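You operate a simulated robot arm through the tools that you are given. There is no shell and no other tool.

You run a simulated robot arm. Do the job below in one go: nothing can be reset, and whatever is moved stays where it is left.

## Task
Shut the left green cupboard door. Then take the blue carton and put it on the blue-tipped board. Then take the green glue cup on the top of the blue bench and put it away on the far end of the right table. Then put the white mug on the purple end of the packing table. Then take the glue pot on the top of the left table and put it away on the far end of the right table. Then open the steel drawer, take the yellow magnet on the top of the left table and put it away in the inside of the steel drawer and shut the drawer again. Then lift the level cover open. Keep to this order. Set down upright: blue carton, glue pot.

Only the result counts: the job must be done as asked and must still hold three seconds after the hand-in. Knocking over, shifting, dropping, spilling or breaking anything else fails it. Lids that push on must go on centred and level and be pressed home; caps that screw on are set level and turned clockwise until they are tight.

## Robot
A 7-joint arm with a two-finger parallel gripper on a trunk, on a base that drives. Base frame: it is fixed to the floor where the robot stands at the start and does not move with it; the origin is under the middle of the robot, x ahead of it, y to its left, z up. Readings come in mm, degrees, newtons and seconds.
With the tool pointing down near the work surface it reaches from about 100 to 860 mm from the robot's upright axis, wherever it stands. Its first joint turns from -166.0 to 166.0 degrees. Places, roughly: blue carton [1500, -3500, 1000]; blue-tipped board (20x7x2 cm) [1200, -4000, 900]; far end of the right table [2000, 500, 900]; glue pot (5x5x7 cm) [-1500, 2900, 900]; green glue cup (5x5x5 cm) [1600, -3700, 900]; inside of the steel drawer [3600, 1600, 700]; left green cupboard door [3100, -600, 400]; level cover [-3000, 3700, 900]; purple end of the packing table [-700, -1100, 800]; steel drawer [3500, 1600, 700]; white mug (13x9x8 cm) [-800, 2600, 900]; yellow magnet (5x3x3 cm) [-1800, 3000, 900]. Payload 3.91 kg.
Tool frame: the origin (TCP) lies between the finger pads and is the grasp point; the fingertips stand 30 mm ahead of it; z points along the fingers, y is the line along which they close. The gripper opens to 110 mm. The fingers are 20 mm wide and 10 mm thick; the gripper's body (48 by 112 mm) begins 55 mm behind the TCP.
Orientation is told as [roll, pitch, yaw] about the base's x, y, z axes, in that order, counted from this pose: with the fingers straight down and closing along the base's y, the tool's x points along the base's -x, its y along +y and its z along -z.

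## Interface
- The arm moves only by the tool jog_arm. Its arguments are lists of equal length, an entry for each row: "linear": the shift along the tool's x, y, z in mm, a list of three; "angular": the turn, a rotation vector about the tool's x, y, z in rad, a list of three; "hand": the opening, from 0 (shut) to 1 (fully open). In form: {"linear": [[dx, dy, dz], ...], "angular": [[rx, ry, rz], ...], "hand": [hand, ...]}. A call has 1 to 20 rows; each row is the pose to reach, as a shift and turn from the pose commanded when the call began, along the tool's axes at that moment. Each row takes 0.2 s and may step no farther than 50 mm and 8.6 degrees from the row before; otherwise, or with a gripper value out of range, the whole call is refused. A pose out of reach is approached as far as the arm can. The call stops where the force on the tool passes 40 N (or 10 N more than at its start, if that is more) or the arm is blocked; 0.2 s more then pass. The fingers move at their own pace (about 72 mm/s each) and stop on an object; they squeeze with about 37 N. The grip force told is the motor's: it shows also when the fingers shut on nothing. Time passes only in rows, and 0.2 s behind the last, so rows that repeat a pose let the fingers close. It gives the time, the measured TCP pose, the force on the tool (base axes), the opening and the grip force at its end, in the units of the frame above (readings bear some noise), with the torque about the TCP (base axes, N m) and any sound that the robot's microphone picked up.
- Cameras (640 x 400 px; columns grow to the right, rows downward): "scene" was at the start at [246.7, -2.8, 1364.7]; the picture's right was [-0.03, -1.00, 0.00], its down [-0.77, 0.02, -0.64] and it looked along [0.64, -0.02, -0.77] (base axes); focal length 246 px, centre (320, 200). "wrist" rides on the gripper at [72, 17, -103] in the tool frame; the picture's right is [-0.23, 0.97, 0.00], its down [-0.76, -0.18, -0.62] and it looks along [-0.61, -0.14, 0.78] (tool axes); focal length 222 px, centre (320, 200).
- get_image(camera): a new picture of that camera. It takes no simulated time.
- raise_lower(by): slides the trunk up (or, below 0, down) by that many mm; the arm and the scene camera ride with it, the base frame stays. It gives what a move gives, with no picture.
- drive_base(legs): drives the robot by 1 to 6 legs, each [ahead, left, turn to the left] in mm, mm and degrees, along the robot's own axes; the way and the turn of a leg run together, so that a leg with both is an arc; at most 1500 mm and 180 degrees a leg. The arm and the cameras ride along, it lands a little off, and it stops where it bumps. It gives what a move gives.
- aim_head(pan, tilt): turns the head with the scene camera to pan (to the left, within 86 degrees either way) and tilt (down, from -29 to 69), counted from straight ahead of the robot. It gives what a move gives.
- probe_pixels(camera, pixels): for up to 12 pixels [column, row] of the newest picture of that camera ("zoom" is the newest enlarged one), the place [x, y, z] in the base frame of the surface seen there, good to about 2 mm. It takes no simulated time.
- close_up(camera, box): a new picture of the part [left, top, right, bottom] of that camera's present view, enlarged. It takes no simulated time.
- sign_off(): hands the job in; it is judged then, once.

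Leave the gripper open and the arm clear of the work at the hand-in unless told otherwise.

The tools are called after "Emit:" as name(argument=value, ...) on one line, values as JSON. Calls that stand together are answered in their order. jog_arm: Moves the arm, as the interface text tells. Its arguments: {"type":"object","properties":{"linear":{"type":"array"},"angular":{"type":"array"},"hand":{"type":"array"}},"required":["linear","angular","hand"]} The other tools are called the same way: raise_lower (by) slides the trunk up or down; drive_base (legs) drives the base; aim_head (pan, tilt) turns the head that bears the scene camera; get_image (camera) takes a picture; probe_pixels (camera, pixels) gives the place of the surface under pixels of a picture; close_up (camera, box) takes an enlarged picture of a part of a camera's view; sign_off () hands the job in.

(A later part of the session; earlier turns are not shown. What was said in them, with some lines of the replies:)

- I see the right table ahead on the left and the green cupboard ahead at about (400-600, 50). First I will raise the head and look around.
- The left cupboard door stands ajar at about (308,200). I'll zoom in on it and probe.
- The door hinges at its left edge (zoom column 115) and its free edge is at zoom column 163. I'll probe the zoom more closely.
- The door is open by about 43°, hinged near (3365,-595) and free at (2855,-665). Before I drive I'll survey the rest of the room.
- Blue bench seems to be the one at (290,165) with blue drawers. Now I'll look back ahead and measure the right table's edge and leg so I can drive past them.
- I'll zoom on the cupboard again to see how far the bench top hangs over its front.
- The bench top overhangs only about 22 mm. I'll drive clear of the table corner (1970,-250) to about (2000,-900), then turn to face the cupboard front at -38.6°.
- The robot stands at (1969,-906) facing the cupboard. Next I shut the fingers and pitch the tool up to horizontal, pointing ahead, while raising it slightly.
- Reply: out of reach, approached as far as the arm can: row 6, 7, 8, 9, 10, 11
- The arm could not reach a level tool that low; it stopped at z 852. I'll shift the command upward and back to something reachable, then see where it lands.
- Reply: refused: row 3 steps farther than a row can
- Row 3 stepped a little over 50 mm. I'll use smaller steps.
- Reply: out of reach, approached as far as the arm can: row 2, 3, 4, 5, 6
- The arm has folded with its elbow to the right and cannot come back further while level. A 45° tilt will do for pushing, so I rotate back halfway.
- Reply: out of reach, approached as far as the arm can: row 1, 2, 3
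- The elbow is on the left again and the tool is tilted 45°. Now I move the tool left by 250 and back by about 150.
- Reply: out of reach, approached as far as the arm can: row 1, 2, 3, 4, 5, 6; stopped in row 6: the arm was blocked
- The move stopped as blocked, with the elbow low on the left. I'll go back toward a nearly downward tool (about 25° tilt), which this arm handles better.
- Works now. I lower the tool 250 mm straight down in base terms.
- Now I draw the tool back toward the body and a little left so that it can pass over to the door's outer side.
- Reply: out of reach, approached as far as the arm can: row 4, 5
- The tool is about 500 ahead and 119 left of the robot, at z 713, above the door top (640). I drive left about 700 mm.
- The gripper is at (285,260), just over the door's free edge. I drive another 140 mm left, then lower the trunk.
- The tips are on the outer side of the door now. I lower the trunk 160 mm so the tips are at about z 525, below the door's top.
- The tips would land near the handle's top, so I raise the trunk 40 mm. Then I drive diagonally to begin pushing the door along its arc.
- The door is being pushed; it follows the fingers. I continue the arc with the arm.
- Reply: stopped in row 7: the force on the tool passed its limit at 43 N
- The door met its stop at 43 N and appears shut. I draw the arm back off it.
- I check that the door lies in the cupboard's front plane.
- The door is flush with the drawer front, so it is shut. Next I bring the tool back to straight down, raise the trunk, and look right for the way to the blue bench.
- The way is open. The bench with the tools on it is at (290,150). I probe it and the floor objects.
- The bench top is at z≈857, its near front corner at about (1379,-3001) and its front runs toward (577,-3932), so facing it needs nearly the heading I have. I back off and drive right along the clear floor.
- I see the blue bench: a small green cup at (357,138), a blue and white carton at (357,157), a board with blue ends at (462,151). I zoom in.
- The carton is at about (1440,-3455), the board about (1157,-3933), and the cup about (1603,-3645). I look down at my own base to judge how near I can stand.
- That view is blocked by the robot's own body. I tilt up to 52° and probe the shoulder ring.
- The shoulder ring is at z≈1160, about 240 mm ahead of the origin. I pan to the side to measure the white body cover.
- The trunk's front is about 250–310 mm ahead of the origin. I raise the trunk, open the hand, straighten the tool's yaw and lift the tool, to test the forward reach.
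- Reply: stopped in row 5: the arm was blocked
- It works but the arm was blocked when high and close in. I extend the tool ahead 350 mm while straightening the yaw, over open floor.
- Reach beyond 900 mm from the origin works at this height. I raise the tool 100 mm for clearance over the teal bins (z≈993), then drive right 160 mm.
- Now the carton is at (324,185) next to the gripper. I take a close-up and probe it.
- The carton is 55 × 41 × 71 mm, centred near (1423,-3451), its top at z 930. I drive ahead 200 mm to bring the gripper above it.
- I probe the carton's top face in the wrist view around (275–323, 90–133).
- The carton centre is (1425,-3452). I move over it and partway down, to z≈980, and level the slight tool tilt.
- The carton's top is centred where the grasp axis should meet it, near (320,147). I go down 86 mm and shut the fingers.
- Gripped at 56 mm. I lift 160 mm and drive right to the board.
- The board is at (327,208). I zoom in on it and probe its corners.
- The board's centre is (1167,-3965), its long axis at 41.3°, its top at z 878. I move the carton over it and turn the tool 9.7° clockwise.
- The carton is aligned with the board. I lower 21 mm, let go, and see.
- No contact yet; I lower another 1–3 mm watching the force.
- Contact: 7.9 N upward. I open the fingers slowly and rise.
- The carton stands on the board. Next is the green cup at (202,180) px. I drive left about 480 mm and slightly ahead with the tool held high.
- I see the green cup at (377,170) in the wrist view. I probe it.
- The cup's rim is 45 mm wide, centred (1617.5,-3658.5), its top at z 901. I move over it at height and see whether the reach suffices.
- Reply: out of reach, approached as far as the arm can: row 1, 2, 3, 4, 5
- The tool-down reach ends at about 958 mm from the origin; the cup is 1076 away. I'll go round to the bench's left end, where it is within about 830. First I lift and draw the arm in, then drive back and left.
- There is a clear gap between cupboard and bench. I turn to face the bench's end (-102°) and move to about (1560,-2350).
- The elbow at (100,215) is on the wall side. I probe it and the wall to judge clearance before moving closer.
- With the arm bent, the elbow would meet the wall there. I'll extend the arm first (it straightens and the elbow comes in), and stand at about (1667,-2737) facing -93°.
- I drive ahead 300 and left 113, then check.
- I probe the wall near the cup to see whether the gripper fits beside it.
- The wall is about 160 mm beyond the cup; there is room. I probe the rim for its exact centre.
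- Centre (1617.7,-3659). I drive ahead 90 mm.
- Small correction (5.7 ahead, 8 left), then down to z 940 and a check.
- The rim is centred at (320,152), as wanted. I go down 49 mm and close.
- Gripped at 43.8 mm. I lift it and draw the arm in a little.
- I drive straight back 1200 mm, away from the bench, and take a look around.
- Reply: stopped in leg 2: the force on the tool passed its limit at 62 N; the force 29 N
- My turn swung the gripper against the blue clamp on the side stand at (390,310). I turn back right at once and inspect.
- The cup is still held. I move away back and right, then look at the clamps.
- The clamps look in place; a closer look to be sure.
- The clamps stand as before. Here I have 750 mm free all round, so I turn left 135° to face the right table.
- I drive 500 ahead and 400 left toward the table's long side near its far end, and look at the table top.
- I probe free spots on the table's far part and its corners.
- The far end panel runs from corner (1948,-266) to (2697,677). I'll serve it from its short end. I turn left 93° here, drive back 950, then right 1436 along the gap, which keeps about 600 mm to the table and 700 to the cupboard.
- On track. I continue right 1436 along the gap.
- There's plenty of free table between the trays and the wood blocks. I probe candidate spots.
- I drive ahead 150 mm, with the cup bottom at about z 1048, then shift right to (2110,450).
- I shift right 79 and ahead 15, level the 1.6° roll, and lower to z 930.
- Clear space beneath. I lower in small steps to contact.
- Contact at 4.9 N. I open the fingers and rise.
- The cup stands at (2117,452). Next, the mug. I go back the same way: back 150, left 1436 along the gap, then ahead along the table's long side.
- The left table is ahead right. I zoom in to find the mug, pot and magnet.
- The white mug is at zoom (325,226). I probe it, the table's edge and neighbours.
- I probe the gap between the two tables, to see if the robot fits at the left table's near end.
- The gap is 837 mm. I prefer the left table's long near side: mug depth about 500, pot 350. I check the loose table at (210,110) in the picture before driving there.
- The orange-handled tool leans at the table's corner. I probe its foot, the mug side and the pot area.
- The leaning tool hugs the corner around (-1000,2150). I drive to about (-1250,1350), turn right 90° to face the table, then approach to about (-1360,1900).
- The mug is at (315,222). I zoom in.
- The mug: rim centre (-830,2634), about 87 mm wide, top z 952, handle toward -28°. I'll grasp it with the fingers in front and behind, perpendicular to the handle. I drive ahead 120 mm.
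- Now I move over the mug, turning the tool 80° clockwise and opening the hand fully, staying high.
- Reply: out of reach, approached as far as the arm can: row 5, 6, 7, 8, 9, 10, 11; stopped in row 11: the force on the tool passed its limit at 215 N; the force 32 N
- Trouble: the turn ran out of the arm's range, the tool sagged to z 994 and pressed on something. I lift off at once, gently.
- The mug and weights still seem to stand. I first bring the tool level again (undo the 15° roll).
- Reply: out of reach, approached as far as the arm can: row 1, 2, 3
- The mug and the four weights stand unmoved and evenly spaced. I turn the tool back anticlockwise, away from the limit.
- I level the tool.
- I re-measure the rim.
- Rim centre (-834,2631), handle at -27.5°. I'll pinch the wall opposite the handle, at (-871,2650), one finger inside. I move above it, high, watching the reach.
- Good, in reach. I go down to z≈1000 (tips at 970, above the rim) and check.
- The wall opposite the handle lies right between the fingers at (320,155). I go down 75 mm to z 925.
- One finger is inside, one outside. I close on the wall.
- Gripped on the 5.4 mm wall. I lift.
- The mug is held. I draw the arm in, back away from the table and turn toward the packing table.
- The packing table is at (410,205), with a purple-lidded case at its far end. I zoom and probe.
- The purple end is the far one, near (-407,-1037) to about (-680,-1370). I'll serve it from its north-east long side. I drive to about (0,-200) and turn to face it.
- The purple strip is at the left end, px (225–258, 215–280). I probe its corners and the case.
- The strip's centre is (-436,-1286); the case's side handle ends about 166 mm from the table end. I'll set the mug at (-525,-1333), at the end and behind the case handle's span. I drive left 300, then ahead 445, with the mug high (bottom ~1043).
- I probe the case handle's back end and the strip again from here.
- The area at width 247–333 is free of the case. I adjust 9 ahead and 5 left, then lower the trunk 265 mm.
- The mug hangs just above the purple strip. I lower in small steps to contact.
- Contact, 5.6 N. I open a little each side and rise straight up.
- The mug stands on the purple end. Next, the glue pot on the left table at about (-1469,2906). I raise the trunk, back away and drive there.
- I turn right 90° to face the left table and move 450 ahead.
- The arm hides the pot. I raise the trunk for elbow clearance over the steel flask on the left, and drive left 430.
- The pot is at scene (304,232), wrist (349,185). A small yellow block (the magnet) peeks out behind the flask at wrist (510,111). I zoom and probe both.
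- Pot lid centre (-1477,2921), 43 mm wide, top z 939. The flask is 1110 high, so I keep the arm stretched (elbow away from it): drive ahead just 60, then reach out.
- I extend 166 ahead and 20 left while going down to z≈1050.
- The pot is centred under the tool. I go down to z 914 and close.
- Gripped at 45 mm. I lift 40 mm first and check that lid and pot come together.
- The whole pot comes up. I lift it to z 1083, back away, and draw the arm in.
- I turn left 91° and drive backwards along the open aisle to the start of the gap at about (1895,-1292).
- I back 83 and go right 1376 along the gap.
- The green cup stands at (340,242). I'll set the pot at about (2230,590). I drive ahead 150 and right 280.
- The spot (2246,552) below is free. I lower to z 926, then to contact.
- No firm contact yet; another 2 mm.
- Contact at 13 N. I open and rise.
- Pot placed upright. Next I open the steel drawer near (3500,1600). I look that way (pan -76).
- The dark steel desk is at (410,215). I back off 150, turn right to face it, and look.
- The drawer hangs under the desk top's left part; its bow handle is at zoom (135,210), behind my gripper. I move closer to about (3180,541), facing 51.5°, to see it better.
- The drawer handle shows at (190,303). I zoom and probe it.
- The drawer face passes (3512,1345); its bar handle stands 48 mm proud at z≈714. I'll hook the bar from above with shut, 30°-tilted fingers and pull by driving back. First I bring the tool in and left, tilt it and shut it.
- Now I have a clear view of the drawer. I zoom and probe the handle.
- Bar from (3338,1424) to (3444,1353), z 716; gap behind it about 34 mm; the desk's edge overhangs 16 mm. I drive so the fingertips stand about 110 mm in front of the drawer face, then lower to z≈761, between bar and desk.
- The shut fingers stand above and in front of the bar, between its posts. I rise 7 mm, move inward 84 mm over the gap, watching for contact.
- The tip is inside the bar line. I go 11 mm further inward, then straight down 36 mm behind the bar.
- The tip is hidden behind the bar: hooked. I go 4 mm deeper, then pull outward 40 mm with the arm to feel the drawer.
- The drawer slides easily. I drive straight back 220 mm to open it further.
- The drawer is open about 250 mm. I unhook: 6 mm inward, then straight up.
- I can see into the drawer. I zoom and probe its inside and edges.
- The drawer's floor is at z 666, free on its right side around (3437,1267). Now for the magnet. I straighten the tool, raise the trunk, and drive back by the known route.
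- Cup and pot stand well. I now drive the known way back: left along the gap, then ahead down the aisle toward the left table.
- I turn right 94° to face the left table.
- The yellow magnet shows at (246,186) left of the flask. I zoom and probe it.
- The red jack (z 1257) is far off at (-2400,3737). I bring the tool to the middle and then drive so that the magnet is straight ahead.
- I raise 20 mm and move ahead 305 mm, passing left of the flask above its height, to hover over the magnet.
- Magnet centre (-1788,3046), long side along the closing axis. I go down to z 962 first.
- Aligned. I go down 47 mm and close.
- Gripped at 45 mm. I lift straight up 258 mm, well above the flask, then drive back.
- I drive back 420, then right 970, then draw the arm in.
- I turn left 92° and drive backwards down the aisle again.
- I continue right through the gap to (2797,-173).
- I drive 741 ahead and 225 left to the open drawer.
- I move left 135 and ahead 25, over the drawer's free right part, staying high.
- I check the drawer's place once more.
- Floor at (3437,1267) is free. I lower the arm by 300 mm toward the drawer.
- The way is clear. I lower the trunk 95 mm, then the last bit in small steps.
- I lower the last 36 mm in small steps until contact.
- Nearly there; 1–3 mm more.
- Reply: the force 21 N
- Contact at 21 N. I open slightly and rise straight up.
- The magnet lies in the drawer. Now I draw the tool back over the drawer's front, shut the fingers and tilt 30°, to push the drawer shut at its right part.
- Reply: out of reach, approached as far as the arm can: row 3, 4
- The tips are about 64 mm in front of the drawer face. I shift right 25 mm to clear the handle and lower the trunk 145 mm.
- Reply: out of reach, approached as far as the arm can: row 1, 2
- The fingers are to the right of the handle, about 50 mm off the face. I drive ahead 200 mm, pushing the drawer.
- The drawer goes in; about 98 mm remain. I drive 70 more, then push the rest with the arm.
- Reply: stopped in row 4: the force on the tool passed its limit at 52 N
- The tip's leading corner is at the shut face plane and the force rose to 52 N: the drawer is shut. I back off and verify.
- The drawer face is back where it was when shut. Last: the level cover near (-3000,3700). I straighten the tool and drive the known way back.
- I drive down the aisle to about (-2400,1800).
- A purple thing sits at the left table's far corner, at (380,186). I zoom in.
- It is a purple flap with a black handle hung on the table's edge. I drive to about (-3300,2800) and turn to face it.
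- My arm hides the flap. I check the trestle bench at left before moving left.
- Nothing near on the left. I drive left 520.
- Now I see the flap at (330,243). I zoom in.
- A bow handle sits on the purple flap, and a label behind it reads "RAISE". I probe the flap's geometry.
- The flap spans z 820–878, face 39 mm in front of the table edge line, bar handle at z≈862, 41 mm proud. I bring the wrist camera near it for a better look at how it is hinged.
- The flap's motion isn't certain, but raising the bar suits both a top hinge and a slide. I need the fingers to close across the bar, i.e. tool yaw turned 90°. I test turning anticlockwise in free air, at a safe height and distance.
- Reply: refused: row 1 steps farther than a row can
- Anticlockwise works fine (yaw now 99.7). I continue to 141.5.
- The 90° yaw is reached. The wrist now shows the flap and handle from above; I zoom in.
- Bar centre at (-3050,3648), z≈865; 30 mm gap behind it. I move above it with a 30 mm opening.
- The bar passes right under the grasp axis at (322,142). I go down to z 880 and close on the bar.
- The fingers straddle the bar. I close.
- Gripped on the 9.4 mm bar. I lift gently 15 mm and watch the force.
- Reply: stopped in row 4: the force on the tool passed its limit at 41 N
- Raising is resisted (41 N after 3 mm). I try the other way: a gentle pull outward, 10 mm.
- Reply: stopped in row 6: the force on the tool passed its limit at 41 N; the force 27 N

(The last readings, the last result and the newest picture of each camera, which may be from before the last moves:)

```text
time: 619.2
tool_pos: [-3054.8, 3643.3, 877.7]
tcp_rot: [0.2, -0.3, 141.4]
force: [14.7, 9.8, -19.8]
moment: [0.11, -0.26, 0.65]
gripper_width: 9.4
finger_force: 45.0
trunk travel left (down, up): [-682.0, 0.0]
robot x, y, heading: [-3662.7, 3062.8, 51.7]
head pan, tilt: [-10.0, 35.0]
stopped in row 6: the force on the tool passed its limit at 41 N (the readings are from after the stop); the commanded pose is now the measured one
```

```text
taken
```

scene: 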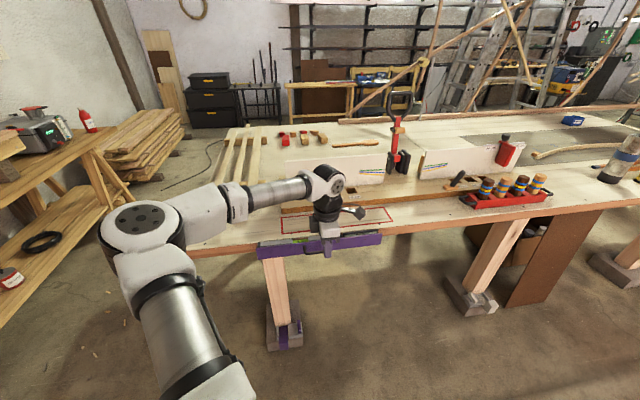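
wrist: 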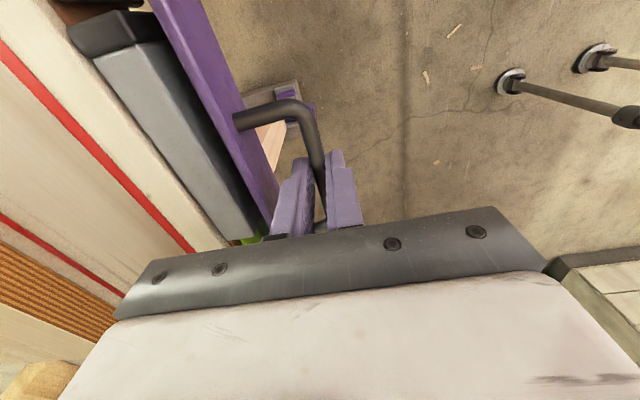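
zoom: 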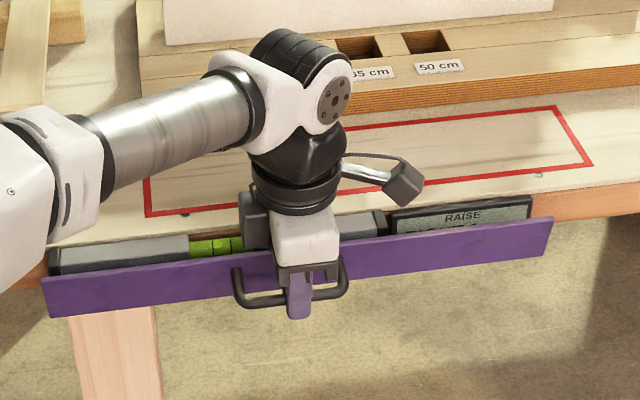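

The flap moves outward: its top edge leaves the level, so it is hinged at the bottom and folds out and down. I loosen the grip slightly and pull the bar outward and down along its arc with the inner finger.

Emit:
jog_arm(linear=[[0, 0, 0], [0, 0, 0], [0, 3, 3], [0, 6, 7], [0, 9, 11], [0, 12, 15], [0, 15, 19], [0, 15, 19]], angular=[[0, 0, 0], [0, 0, 0], [0, 0, 0], [0, 0, 0], [0, 0, 0], [0, 0, 0], [0, 0, 0], [0, 0, 0]], hand=[0.16, 0.16, 0.16, 0.16, 0.16, 0.16, 0.16, 0.16])

Emit:
close_up(camera="scene", box=[245, 180, 405, 280])

Emit:
get_image(camera="wrist")

```text
time: 621.0
tool_pos: [-3066.1, 3631.0, 863.3]
tcp_rot: [0.2, -0.2, 141.3]
force: [0.5, 0.5, 2.3]
moment: [0.09, -0.13, 0.1]
gripper_width: 17.9
finger_force: 0.1
trunk travel left (down, up): [-682.0, 0.0]
robot x, y, heading: [-3657.2, 3055.3, 51.3]
head pan, tilt: [-10.0, 35.0]
```

```text
4.00 times, centred on (325, 230) of scene
```

zoom: 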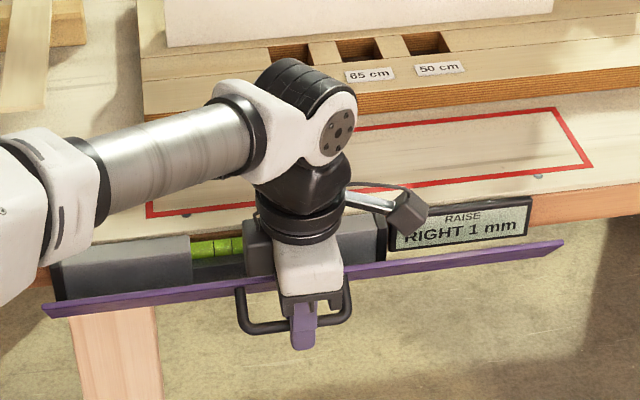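

```text
taken
```

wrist: 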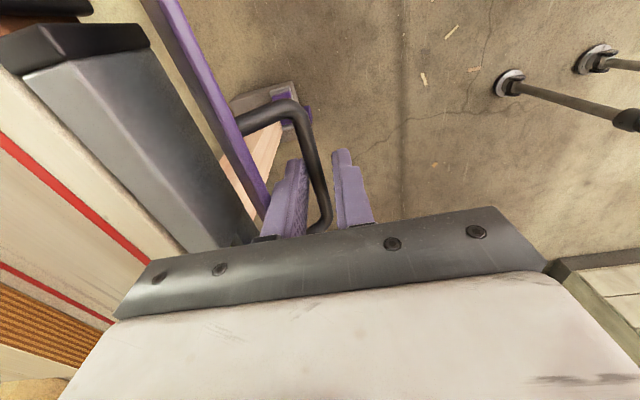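

The flap is partly open; the display behind it now shows. I withdraw the fingers upward, to go on by pushing the flap's inner side down.

Emit:
jog_arm(linear=[[0, -2, -8], [0, -2, -25], [0, -2, -50], [0, -2, -80]], angular=[[0, 0, 0], [0, 0, 0], [0, 0, 0], [0, 0, 0]], hand=[0.16, 0.16, 0.16, 0.0])

Emit:
close_up(camera="scene", box=[245, 180, 405, 280])

Emit:
get_image(camera="wrist")

```text
time: 622.0
tool_pos: [-3063.9, 3631.4, 943.5]
tcp_rot: [0.3, -0.3, 141.2]
force: [0.3, -0.2, -0.6]
moment: [-0.01, 0.02, 0.01]
gripper_width: 0.2
finger_force: 37.1
trunk travel left (down, up): [-682.0, 0.0]
robot x, y, heading: [-3662.6, 3061.1, 51.6]
head pan, tilt: [-10.0, 35.0]
```

```text
4.00 times, centred on (325, 230) of scene
```

zoom: 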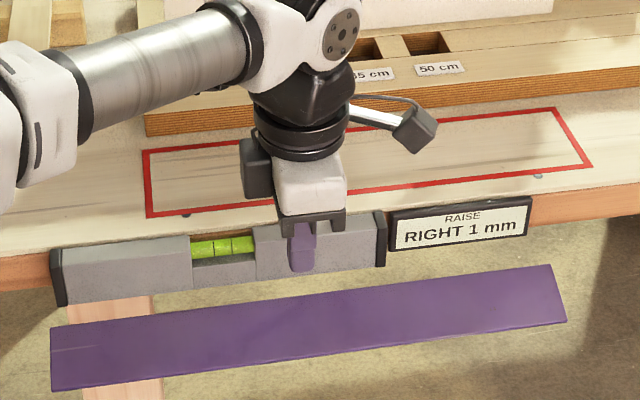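

```text
taken
```

wrist: 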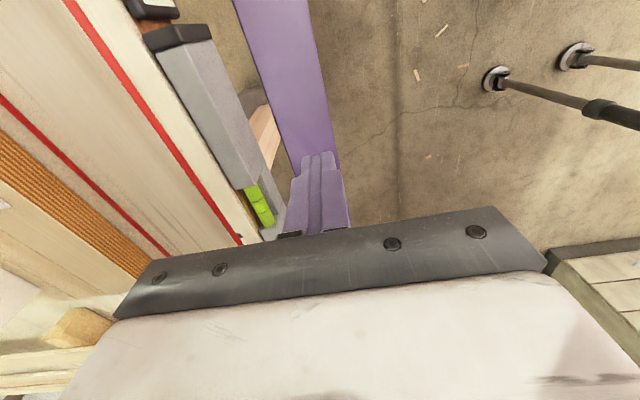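

The flap has swung fully down and the level with its vial is uncovered. I probe the flap to find its angle.

Emit:
probe_pixels(camera="zoom", pixels=[[150, 322], [150, 375], [400, 292], [400, 342], [540, 270], [555, 318], [60, 335], [60, 385], [250, 330], [160, 260], [160, 298]])

```text
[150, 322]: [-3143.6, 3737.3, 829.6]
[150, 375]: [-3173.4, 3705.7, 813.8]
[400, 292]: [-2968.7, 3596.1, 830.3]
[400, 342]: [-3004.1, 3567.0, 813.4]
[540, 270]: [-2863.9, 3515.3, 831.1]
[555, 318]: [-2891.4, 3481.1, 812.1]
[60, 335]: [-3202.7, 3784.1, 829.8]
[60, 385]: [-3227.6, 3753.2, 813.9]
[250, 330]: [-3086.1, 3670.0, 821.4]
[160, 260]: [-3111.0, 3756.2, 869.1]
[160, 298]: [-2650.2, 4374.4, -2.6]
```

The flap stands about 110° open. I raise the tool, open the gripper and drive back clear of the table.

Emit:
jog_arm(linear=[[0, 10, -40], [0, 20, -80], [0, 30, -110]], angular=[[0, 0, 0], [0, 0, 0], [0, 0, 0]], hand=[0.3, 0.6, 0.8])

Emit:
drive_base(legs=[[-450, 0, 0]])

Emit:
get_image(camera="scene")

Emit:
close_up(camera="scene", box=[250, 130, 430, 250])

```text
time: 622.8
tool_pos: [-3082.0, 3606.4, 1053.5]
tcp_rot: [0.2, -0.3, 141.2]
force: [1.0, 0.1, 0.3]
moment: [-0.03, 0.0, 0.0]
gripper_width: 87.9
finger_force: 0.1
trunk travel left (down, up): [-682.0, 0.0]
robot x, y, heading: [-3662.2, 3058.9, 51.8]
head pan, tilt: [-10.0, 35.0]
```

```text
time: 625.5
tool_pos: [-3356.0, 3263.1, 1053.1]
tcp_rot: [0.2, -0.3, 141.3]
force: [0.5, -0.3, 0.3]
moment: [-0.03, 0.02, 0.01]
gripper_width: 87.9
finger_force: 0.0
trunk travel left (down, up): [-682.0, 0.0]
robot x, y, heading: [-3932.4, 2712.8, 51.8]
head pan, tilt: [-10.0, 35.0]
```

```text
taken
```

scene: 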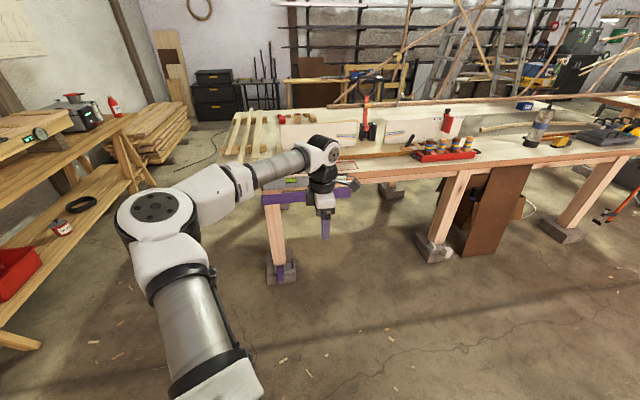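

```text
3.33 times, centred on (340, 190) of scene
```

zoom: 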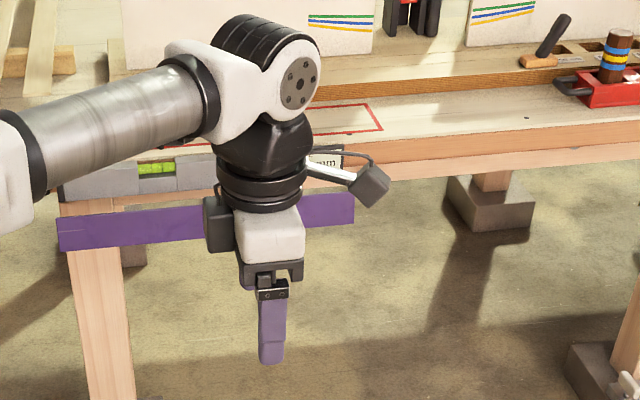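

I probe the flap once more to be sure it stays open.

Emit:
probe_pixels(camera="zoom", pixels=[[100, 220], [100, 243], [170, 215], [170, 238], [330, 198], [330, 222], [120, 180]])

```text
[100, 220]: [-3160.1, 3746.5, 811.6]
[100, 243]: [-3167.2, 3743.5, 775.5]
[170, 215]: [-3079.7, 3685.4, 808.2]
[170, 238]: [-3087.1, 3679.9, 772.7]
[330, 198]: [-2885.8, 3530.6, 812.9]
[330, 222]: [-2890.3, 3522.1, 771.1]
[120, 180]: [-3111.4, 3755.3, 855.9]
```

The flap hangs fully open, its handle side turned away, and the level is uncovered. The arm is clear and the gripper open. I've seen every other item in its place: door shut, carton on the board, cup and pot on the right table's far end, mug on the purple end, magnet in the shut drawer. I hand in.

Emit:
sign_off()

```text
The job is handed in.
```

I did all seven steps in order and handed the job in; I haven't been told how it was judged.

| Step | Final state | How sure |
|---|---|---|
| Left green cupboard door | Shut | Checked flush with the drawer front above it |
| Blue carton | Upright, centred on the blue-tipped board | Seen after I set it down |
| Green glue cup | On the far end of the right table, at about (2117, 452) | Seen again later, still standing |
| White mug | Upright on the purple strip of the packing table | Seen again later, still standing |
| Glue pot | Upright on the far end of the right table, at about (2246, 552) | Seen again later, still standing |
| Yellow magnet | Inside the steel drawer, drawer shut again | Seen inside; drawer front measured back at its shut position |
| Level cover | Open, level uncovered | Hanging down when last probed |

**Where the job could still fail:**
- **Carton:** the only carton on the blue bench was a white and light-blue "WIPES" box, about 105 mm below the rough height you gave. I took it as the blue carton.
- **Level cover:** it would not lift upward, stopping at 41 N. It folded outward and down on a bottom hinge instead, so I left it hanging open.
- **Clamp bump:** while turning with the cup I pushed the gripper against the blue clamp on the side stand (62 N). Both clamps looked in place afterwards.
- **Mug bump:** on the first try at the mug, the tool sagged and pressed on something beside it (215 N). The mug was still upright in its place and the four weights looked evenly spaced.
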